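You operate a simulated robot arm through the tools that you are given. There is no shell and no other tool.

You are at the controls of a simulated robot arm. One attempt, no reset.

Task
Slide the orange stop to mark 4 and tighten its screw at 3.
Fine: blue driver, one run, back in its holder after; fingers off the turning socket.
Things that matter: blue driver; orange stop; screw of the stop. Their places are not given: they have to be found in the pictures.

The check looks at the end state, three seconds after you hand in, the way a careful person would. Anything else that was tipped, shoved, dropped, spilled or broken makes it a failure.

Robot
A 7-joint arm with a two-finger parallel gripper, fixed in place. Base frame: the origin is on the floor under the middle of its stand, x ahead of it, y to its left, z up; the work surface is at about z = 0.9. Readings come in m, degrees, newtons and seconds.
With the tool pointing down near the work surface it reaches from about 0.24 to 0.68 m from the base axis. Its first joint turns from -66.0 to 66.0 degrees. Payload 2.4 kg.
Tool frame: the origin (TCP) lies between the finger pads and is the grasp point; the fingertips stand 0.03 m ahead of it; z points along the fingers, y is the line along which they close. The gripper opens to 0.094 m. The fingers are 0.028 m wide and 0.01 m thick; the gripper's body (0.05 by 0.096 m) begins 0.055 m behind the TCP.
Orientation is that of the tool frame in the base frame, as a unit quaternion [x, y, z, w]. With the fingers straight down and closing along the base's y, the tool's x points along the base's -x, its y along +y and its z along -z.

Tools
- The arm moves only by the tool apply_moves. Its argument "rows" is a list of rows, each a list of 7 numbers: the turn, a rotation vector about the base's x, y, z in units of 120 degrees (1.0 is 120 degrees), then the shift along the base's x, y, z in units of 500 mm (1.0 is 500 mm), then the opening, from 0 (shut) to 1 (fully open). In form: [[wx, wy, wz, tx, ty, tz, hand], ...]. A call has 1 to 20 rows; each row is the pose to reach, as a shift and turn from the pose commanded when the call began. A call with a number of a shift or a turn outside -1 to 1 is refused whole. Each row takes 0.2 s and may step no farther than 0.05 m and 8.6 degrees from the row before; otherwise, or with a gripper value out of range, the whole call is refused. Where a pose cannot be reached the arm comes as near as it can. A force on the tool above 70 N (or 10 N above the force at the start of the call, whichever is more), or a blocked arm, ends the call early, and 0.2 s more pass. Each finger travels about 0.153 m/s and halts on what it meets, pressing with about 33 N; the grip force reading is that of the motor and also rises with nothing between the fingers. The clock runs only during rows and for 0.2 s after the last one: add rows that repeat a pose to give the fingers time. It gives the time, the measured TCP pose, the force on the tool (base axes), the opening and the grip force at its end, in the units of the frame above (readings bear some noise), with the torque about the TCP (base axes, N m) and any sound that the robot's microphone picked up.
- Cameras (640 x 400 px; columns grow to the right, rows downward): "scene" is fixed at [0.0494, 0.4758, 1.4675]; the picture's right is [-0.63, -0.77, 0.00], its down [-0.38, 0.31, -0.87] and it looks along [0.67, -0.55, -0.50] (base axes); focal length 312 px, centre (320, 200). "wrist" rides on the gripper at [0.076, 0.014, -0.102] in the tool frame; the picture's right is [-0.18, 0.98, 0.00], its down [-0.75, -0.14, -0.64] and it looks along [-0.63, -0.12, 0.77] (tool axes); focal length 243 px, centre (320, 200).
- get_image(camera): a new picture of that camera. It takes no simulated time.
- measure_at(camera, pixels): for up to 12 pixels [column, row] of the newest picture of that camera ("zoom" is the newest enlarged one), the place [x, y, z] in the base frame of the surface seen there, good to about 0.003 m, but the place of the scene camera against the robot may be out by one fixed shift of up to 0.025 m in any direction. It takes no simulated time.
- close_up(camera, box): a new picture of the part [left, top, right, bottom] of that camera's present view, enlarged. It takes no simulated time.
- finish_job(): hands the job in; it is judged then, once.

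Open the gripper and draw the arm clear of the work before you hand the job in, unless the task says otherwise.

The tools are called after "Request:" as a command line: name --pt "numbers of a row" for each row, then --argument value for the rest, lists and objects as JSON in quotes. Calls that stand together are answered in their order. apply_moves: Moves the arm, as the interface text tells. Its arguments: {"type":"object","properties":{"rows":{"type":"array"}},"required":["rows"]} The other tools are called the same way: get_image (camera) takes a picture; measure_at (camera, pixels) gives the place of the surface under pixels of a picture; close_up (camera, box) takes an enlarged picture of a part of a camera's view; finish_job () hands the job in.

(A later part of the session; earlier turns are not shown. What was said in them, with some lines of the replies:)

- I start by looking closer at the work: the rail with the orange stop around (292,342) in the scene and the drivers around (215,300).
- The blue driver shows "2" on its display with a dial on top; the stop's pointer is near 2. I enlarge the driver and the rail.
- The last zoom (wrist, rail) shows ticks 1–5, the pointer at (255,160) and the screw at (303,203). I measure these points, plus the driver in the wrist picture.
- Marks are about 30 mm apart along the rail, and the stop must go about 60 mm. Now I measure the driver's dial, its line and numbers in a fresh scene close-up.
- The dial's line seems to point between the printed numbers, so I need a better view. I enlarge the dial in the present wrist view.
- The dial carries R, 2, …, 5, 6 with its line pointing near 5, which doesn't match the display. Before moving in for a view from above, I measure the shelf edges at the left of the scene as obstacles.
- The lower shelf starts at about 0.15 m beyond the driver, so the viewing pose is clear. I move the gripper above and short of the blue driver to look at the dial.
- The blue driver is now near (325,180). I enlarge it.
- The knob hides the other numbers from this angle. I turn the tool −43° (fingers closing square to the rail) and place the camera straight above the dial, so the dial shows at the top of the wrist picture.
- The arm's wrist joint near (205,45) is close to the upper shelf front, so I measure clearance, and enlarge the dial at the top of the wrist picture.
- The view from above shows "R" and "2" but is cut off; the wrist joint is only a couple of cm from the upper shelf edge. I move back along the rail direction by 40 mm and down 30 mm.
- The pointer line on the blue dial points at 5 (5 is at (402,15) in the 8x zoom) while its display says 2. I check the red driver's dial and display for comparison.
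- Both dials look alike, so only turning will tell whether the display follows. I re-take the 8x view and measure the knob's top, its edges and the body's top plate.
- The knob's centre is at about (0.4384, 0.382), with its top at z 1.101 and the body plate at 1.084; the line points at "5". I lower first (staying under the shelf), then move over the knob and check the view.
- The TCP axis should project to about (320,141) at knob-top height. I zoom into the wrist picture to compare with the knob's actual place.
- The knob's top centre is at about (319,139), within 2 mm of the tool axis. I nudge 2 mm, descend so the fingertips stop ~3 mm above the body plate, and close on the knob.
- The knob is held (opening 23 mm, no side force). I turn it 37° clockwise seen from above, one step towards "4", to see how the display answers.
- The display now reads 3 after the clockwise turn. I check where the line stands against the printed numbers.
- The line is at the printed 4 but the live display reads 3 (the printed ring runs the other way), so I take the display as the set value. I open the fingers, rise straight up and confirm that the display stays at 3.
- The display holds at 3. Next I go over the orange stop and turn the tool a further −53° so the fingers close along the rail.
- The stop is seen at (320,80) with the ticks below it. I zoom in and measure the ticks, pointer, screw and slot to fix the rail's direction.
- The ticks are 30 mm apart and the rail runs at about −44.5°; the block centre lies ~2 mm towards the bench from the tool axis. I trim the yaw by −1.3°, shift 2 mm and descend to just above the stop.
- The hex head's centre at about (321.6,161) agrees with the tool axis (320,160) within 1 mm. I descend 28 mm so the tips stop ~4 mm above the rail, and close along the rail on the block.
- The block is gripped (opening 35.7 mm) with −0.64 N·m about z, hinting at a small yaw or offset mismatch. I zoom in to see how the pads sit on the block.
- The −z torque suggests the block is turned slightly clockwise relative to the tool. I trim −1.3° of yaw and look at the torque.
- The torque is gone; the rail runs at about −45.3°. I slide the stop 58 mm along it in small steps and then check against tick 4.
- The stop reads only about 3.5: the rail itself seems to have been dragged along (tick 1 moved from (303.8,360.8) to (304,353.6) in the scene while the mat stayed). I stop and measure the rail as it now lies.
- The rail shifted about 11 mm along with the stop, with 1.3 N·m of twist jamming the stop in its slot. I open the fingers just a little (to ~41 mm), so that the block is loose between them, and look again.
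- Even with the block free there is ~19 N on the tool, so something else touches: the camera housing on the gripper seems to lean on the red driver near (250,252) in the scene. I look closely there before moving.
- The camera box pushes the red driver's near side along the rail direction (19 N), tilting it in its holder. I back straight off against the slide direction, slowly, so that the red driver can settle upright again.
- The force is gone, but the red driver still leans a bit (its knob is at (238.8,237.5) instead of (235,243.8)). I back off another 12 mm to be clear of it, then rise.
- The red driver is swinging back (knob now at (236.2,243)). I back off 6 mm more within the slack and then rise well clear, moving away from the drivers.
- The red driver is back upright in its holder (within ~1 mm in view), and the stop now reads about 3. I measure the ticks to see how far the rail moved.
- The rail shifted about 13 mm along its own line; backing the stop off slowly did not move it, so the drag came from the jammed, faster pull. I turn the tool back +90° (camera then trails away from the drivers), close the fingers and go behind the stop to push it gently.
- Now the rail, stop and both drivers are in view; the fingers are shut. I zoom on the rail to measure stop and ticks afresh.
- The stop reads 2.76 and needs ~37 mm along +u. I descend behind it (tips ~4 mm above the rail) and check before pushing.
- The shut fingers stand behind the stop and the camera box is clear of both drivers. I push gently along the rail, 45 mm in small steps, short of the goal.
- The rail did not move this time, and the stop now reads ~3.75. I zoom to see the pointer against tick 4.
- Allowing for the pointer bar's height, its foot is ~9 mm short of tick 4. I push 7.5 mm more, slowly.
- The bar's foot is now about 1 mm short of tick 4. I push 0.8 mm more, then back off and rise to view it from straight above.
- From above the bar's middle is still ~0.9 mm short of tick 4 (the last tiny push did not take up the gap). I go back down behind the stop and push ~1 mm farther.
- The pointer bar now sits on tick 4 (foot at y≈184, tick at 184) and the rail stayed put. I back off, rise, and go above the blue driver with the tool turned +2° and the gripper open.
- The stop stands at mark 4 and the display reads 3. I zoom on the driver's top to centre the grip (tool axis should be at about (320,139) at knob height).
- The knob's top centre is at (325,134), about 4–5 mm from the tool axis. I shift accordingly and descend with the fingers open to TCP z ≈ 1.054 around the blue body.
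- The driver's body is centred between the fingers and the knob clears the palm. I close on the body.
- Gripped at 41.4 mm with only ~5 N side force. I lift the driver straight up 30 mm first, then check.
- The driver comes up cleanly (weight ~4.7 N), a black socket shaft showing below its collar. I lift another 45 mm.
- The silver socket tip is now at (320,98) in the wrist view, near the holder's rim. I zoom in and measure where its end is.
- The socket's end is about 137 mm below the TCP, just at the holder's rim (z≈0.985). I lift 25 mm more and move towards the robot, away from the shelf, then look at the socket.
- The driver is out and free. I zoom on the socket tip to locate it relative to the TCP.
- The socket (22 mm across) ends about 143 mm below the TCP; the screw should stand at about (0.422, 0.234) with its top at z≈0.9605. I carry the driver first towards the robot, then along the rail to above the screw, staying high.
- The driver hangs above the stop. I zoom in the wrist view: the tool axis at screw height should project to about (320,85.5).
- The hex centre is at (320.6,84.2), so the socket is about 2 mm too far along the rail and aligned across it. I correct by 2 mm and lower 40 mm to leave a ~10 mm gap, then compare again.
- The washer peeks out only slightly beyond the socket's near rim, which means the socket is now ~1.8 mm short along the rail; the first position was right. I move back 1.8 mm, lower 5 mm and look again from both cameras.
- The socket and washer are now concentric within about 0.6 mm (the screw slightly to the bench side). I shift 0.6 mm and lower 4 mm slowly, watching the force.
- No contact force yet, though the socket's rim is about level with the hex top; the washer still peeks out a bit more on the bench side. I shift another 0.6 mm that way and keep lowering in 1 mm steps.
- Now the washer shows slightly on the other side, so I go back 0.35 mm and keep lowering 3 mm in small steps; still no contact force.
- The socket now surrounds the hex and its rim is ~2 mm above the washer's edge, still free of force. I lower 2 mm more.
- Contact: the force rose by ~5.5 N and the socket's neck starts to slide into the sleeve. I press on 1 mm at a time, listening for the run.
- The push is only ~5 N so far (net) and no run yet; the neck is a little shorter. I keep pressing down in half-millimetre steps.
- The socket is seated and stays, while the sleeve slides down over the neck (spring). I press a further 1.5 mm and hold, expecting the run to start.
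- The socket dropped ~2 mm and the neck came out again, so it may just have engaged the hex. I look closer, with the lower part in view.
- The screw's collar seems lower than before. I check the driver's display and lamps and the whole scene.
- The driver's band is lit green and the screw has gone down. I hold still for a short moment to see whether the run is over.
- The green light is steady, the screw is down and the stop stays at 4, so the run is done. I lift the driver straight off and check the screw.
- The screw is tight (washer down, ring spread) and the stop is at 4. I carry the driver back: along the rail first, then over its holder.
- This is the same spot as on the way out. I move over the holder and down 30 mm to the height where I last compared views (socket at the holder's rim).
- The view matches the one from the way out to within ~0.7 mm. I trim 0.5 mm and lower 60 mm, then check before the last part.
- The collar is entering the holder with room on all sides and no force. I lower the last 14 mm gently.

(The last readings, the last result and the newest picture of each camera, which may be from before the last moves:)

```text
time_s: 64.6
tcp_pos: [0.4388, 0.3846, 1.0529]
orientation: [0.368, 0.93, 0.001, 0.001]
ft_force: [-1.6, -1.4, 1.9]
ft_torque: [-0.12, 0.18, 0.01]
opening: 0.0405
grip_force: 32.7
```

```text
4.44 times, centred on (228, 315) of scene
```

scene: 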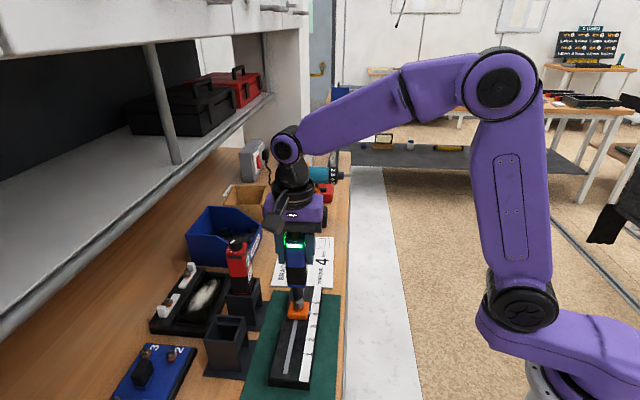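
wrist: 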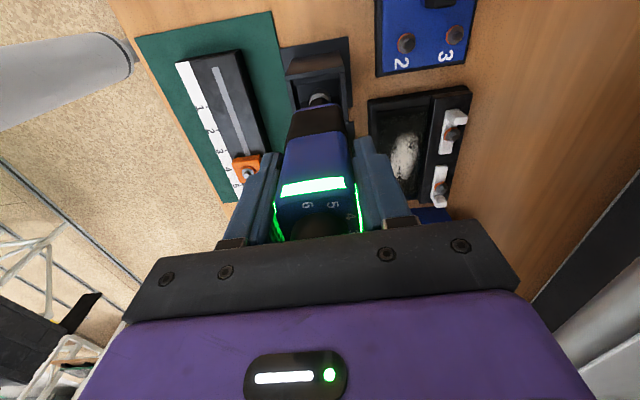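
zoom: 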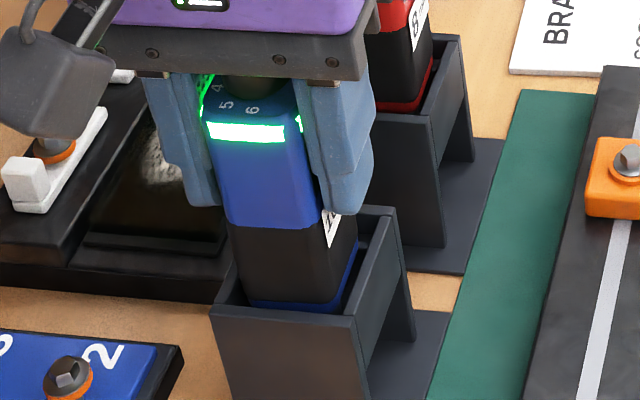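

The driver is seated (its weight is taken up, same height as at pick-up). I open the fingers and rise straight up.

Request:
apply_moves --pt "0 0 0 0 0 0 0.45" --pt "0 0 0 0 0 0 0.6" --pt "0 0 0 0 0 0 0.8" --pt "0 0 0 0 0 0 0.8" --pt "0 0 0 0 0 0.05 0.8" --pt "0 0 0 0 0 0.11 0.8" --pt "0 0 0 0 0 0.18 0.8" --pt "0 0 0 0 0 0.2 0.8"

Request:
get_image --camera "wrist"

Request:
close_up --camera "scene" --box '[180, 240, 308, 350]'

```text
time_s: 66.4
tcp_pos: [0.4385, 0.3839, 1.1562]
orientation: [0.367, 0.93, 0.0, 0.0]
ft_force: [0.0, 0.3, 0.5]
ft_torque: [-0.01, -0.01, 0.0]
opening: 0.0749
grip_force: 0.1
```

```text
taken
```

wrist: 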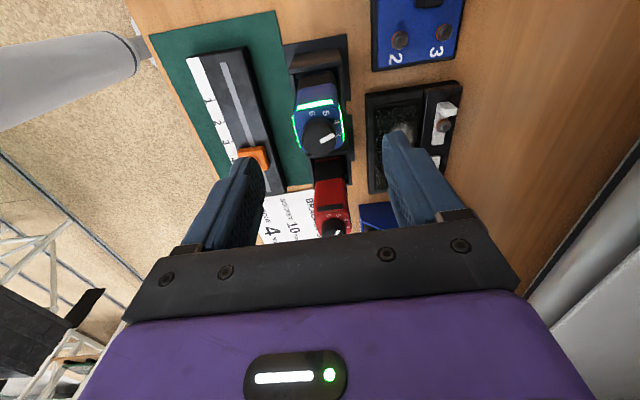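

```text
3.64 times, centred on (244, 295) of scene
```

zoom: 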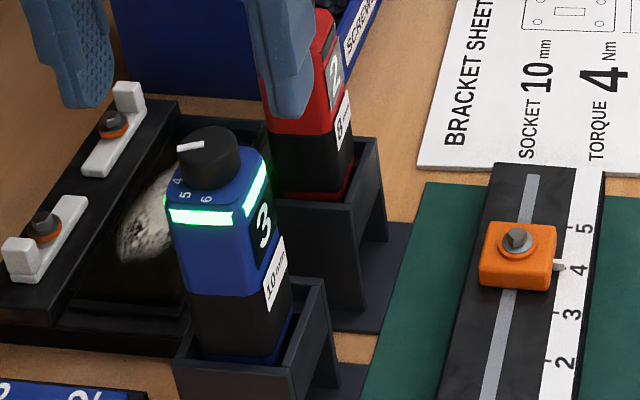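

The driver is back, showing 3 and green. What remains is the rail, which I dragged along earlier: I take the same scene view as at the start to compare the tick positions.

Request:
close_up --camera "scene" --box '[190, 300, 350, 400]'

Request:
close_up --camera "wrist" --box '[150, 30, 350, 220]'

Request:
measure_at --camera "wrist" --pixels '[[187, 58], [244, 47], [222, 65], [285, 190], [208, 97], [218, 121], [226, 142], [190, 45], [277, 12], [315, 185]]'

```text
4.00 times, centred on (270, 350) of scene
```

zoom: 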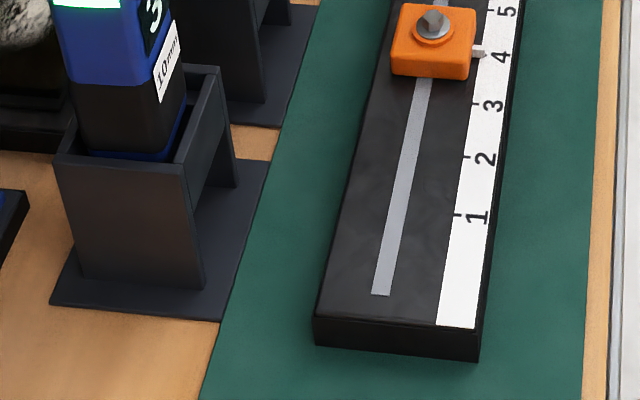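

```text
2.11 times, centred on (250, 125) of wrist
```

zoom: 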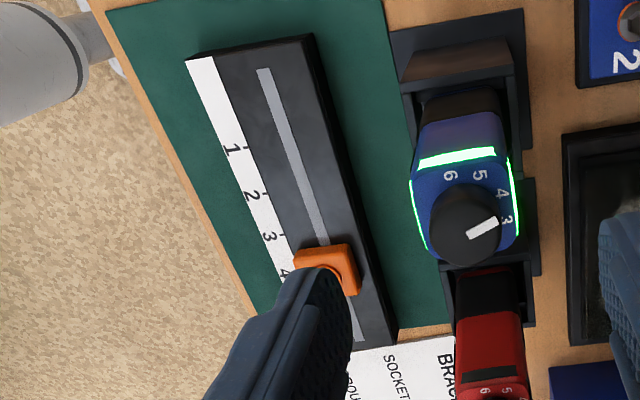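

```text
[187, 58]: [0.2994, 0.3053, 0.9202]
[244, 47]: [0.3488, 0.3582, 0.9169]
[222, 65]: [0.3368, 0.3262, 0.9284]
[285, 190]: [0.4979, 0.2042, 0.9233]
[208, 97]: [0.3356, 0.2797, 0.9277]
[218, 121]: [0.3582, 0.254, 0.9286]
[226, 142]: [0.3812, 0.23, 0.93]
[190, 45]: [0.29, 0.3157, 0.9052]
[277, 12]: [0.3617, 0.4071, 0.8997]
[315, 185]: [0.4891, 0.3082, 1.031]
```

The rail is about 13.6 mm (8 px at its near end) beyond where it lay. I'll push it back by its far end face: first I move there high up, tool aligned with the rail and fingers part-open for a wide, two-point push.

Request:
apply_moves --pt "0 0 0 -0.0427 -0.0422 0 0.6" --pt "0 0 0 -0.0853 -0.0844 0 0.43" --pt "0 0 0 -0.128 -0.1266 0 0.43" --pt "0 0 -0.005 -0.1706 -0.1688 0 0.43" --pt "0 0 -0.01 -0.1169 -0.2231 0 0.43" --pt "0 0 -0.015 -0.0632 -0.2774 0 0.43" --pt "0 0 -0.019 -0.0095 -0.3317 0 0.43" --pt "0 0 -0.019 0.0442 -0.386 0 0.43" --pt "0 0 -0.019 0.098 -0.4404 0 0.43" --pt "0 0 -0.019 0.098 -0.4404 0 0.43"

Request:
get_image --camera "wrist"

Request:
get_image --camera "scene"

```text
time_s: 68.6
tcp_pos: [0.4876, 0.1611, 1.1563]
orientation: [0.385, 0.923, 0.0, 0.0]
ft_force: [-0.9, 0.3, 0.1]
ft_torque: [-0.02, -0.03, -0.02]
opening: 0.0402
grip_force: 0.0
```

```text
taken
```

wrist: 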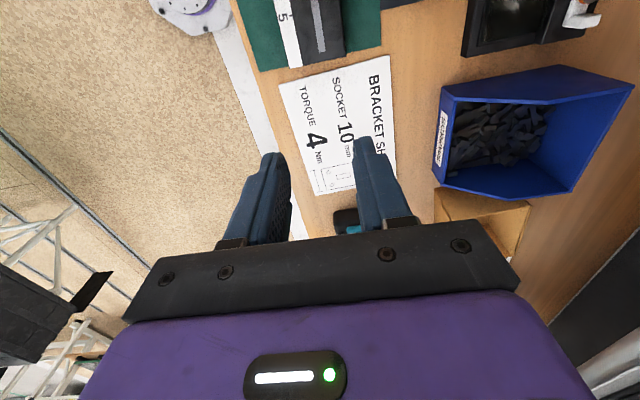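

```text
taken
```

scene: 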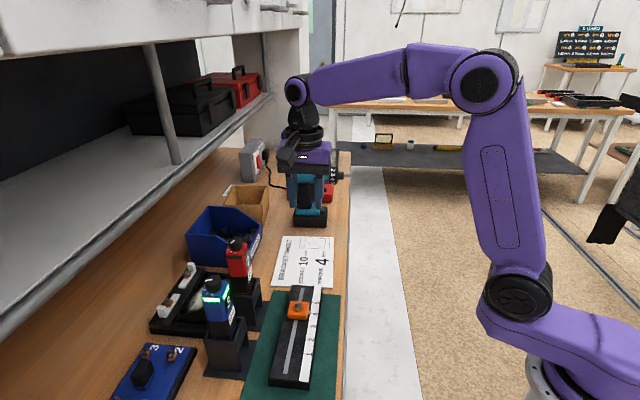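

I see the rail's far end near (315,60) and the sheet beyond it. I zoom in and measure the end face, the mat edge and the sheet's edge.

Request:
close_up --camera "wrist" --box '[240, 0, 400, 100]'

Request:
measure_at --camera "zoom" --pixels '[[200, 265], [230, 260], [300, 245], [400, 222], [410, 210], [320, 195], [205, 290], [420, 240], [180, 330], [300, 300], [400, 250], [190, 60]]'

```text
4.00 times, centred on (320, 50) of wrist
```

zoom: 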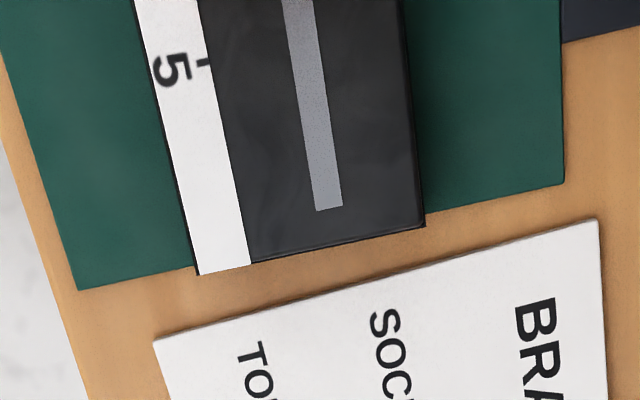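

```text
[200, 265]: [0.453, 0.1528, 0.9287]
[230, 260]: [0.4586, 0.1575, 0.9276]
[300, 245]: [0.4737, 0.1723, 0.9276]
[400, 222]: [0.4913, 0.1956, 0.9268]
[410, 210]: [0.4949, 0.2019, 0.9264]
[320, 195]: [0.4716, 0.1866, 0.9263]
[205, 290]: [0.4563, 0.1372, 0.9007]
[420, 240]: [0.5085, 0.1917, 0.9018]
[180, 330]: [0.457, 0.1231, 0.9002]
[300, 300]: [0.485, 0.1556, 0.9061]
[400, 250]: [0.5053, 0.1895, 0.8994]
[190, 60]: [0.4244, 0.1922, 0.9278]
```

The rail's end face is at about u=0.211, right at the mat's edge; the sheet's top is at z≈0.906. I shift 10 mm outward and descend so the tips stop ~6 mm above the sheet, beside the end face.

Request:
apply_moves --pt "0 0 0 0.0141 -0.0142 0 0.43" --pt "0 0 0 0.0141 -0.0142 -0.09 0.43" --pt "0 0 0 0.0141 -0.0142 -0.18 0.43" --pt "0 0 0 0.0141 -0.0142 -0.27 0.43" --pt "0 0 0 0.0141 -0.0142 -0.35 0.43" --pt "0 0 0 0.0141 -0.0142 -0.4 0.43" --pt "0 0 0 0.0141 -0.0142 -0.42 0.43" --pt "0 0 0 0.0141 -0.0142 -0.42 0.43"

Request:
get_image --camera "wrist"

Request:
close_up --camera "scene" --box '[230, 220, 358, 320]'

```text
time_s: 70.4
tcp_pos: [0.4936, 0.157, 0.9434]
orientation: [0.386, 0.923, 0.001, 0.0]
ft_force: [0.1, 0.0, -0.1]
ft_torque: [0.03, 0.01, 0.0]
opening: 0.0401
grip_force: 0.1
```

```text
taken
```

wrist: 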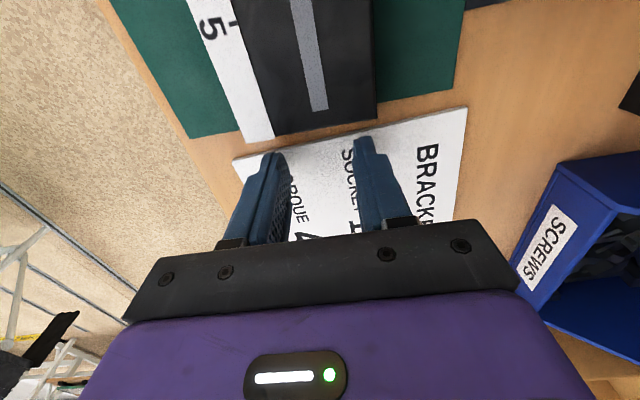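

```text
4.00 times, centred on (294, 270) of scene
```

zoom: 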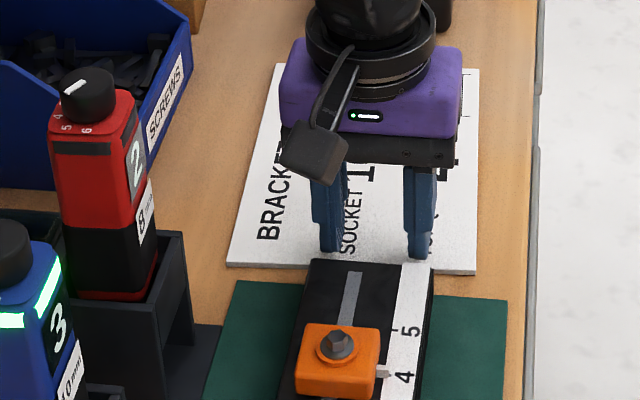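

The two fingertips face the rail's end symmetrically. I push it back slowly, 21 mm of travel (about 11 mm of push), then compare with the start picture.

Request:
apply_moves --pt "0 0 0 -0.0056 0.0057 0 0.43" --pt "0 0 0 -0.0098 0.01 0 0.43" --pt "0 0 0 -0.0127 0.0128 0 0.43" --pt "0 0 0 -0.0155 0.0156 0 0.43" --pt "0 0 0 -0.0183 0.0185 0 0.43" --pt "0 0 0 -0.0211 0.0213 0 0.43" --pt "0 0 0 -0.0239 0.0242 0 0.43" --pt "0 0 0 -0.0267 0.027 0 0.43" --pt "0 0 0 -0.0295 0.0299 0 0.43" --pt "0 0 0 -0.0295 0.0299 0 0.43"

Request:
close_up --camera "scene" --box '[190, 300, 350, 400]'

Request:
close_up --camera "scene" --box '[230, 240, 358, 340]'

```text
time_s: 72.6
tcp_pos: [0.4805, 0.1699, 0.945]
orientation: [0.387, 0.922, 0.001, 0.002]
ft_force: [15.3, -17.6, 17.9]
ft_torque: [-0.35, 0.02, 0.1]
opening: 0.0402
grip_force: 0.1
```

```text
4.00 times, centred on (270, 350) of scene
```

zoom: 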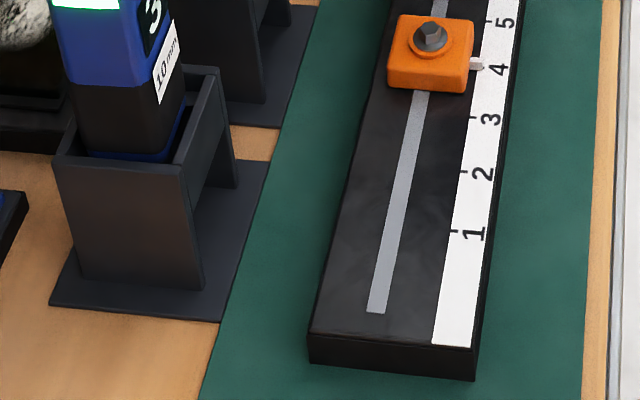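

```text
4.00 times, centred on (294, 290) of scene
```

zoom: 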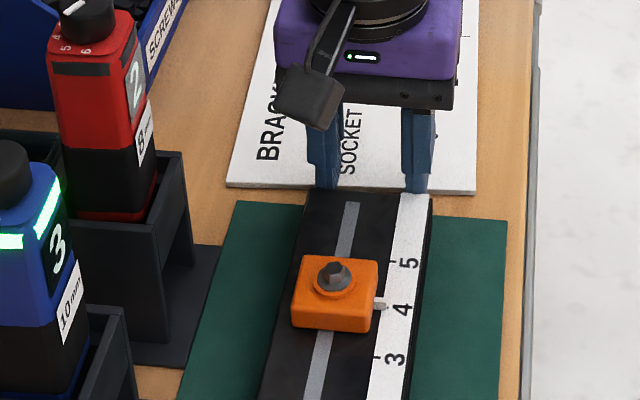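

The rail came back ~8 mm, with the mat unmoved; ~5.7 mm remain (near end at y=333 vs 347 at the start). I push 5.5 mm more.

Request:
apply_moves --pt "0 0 0 -0.0021 0.0021 0 0.43" --pt "0 0 0 -0.0042 0.0043 0 0.43" --pt "0 0 0 -0.006 0.0061 0 0.43" --pt "0 0 0 -0.0077 0.0078 0 0.43" --pt "0 0 0 -0.0077 0.0078 0 0.43"

Request:
close_up --camera "scene" --box '[190, 300, 350, 400]'

```text
time_s: 73.8
tcp_pos: [0.4746, 0.1754, 0.9431]
orientation: [0.386, 0.923, 0.0, 0.0]
ft_force: [7.3, -8.6, 5.7]
ft_torque: [-0.08, -0.25, -0.26]
opening: 0.0406
grip_force: 0.0
```

```text
4.00 times, centred on (270, 350) of scene
```

zoom: 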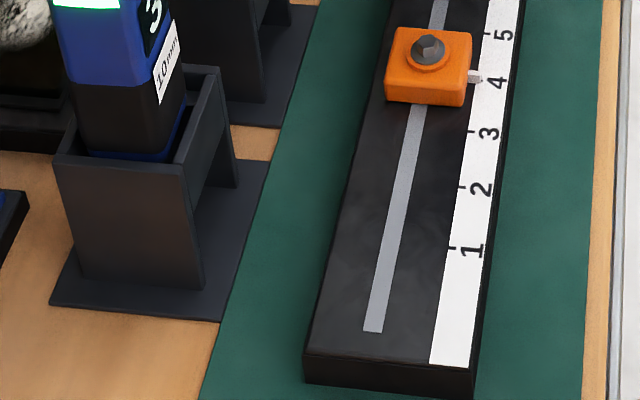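

The rail is back within about 2 mm of its starting place ("1" at (470,250) vs (472,245)). I back off the end face, rise and withdraw, then inspect everything.

Request:
apply_moves --pt "0 0 0 0.007 -0.0071 0 0.43" --pt "0 0 0 0.0169 -0.0171 0 0.43" --pt "0 0 0 0.0169 -0.0171 0.05 0.43" --pt "0 0 0 0.0169 -0.0171 0.13 0.43" --pt "0 0 0 0.0169 -0.0171 0.21 0.6" --pt "0 0 0 0.0169 -0.0171 0.29 0.8" --pt "0 0 0 0.0 -0.03 0.37 1" --pt "0 0 0 -0.04 -0.03 0.45 1" --pt "0 0 0 -0.1 -0.02 0.5 1" --pt "0 0 0 -0.16 0.0 0.5 1" --pt "0 0 0 -0.22 0.02 0.5 1" --pt "0 0 0 -0.28 0.04 0.5 1"

Request:
get_image --camera "scene"

Request:
get_image --camera "wrist"

Request:
close_up --camera "scene" --box '[190, 220, 350, 320]'

Request:
close_up --camera "scene" --box '[280, 295, 328, 335]'

```text
time_s: 76.4
tcp_pos: [0.3336, 0.1946, 1.1958]
orientation: [0.386, 0.923, 0.0, 0.001]
ft_force: [-0.4, 0.5, 0.4]
ft_torque: [0.01, 0.06, 0.01]
opening: 0.094
grip_force: 0.0
```

```text
taken
```

scene: 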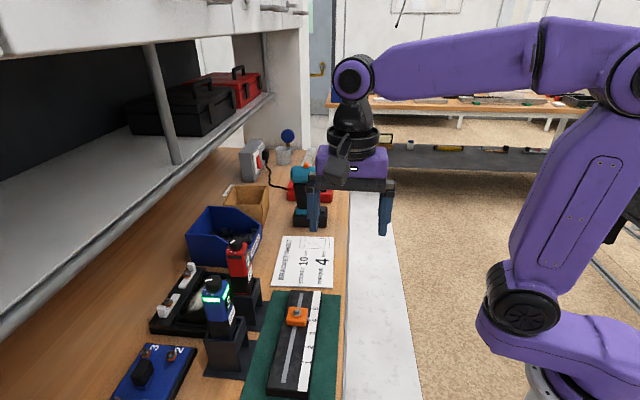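

```text
taken
```

wrist: 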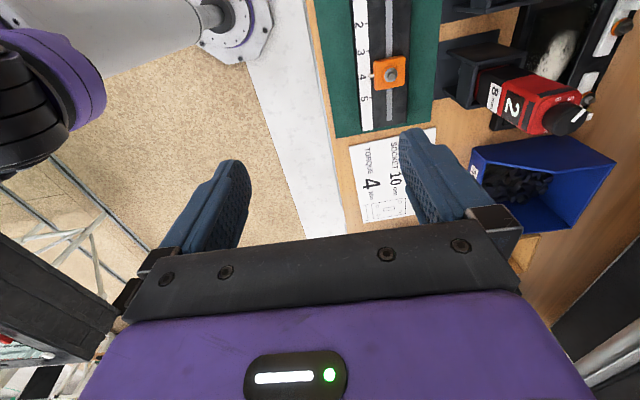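

```text
4.00 times, centred on (270, 270) of scene
```

zoom: 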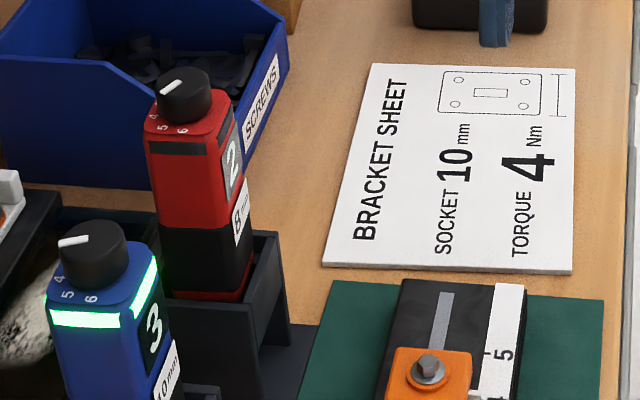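

```text
10.00 times, centred on (304, 315) of scene
```

zoom: 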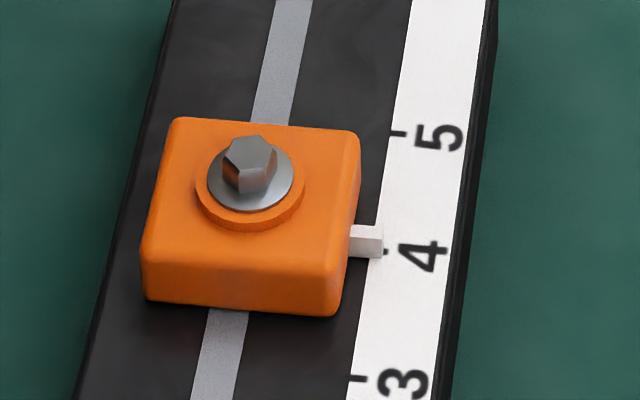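

The stop's bar sits on tick 4, the screw is tight, the blue driver is home with green lamps, and the red driver stands upright. One last check from above in the wrist view.

Request:
close_up --camera "wrist" --box '[344, 40, 424, 110]'

Request:
close_up --camera "scene" --box '[110, 230, 290, 400]'

```text
5.71 times, centred on (384, 75) of wrist
```

zoom: 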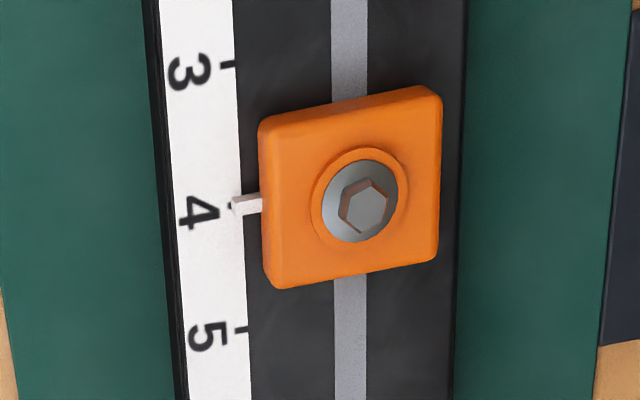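

```text
2.35 times, centred on (200, 315) of scene
```

zoom: 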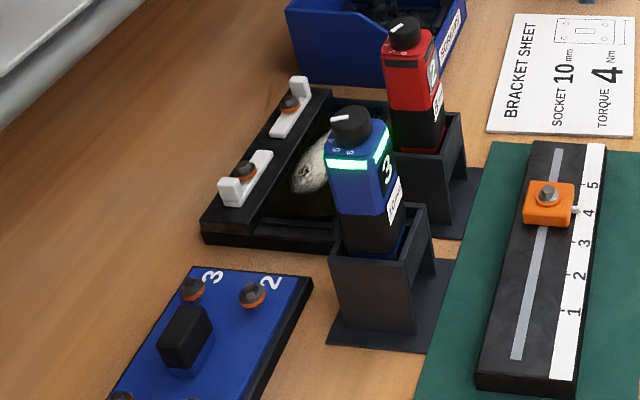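

From above the bar lies on tick 4, everything stands in its place, and the open gripper is clear of the work. I hand the job in.

Request:
finish_job

```text
The job is handed in.
```

I handed the job in with the orange stop at mark 4 and its screw tightened at 3. That took one run of the blue driver, which is back in its holder with its lamps green. The fingers held only the driver's body, not the turning socket.

**Setting:** the driver's display and the numbers printed around its dial disagree. With the display reading 3, the dial's line points at the printed 4. I went by the display, because it changed as I turned the dial. If the printed ring is the true scale, the screw was tightened at 4 instead.

**Things I disturbed on the way:**
- **Red driver:** on my first try at sliding the stop, the gripper's camera box leaned on the red driver and tilted it in its holder. I backed off and it settled upright, within about 1 mm of where it stood.
- **Rail:** the same try dragged the rail about 13 mm along its length. After tightening, I pushed it back from its far end. It now lies about 2 mm past where it started, and the mat and bracket sheet did not visibly move.

The last pictures from above and from the side show the stop's pointer on the mark 4 line, and the gripper was open and clear when I handed in.
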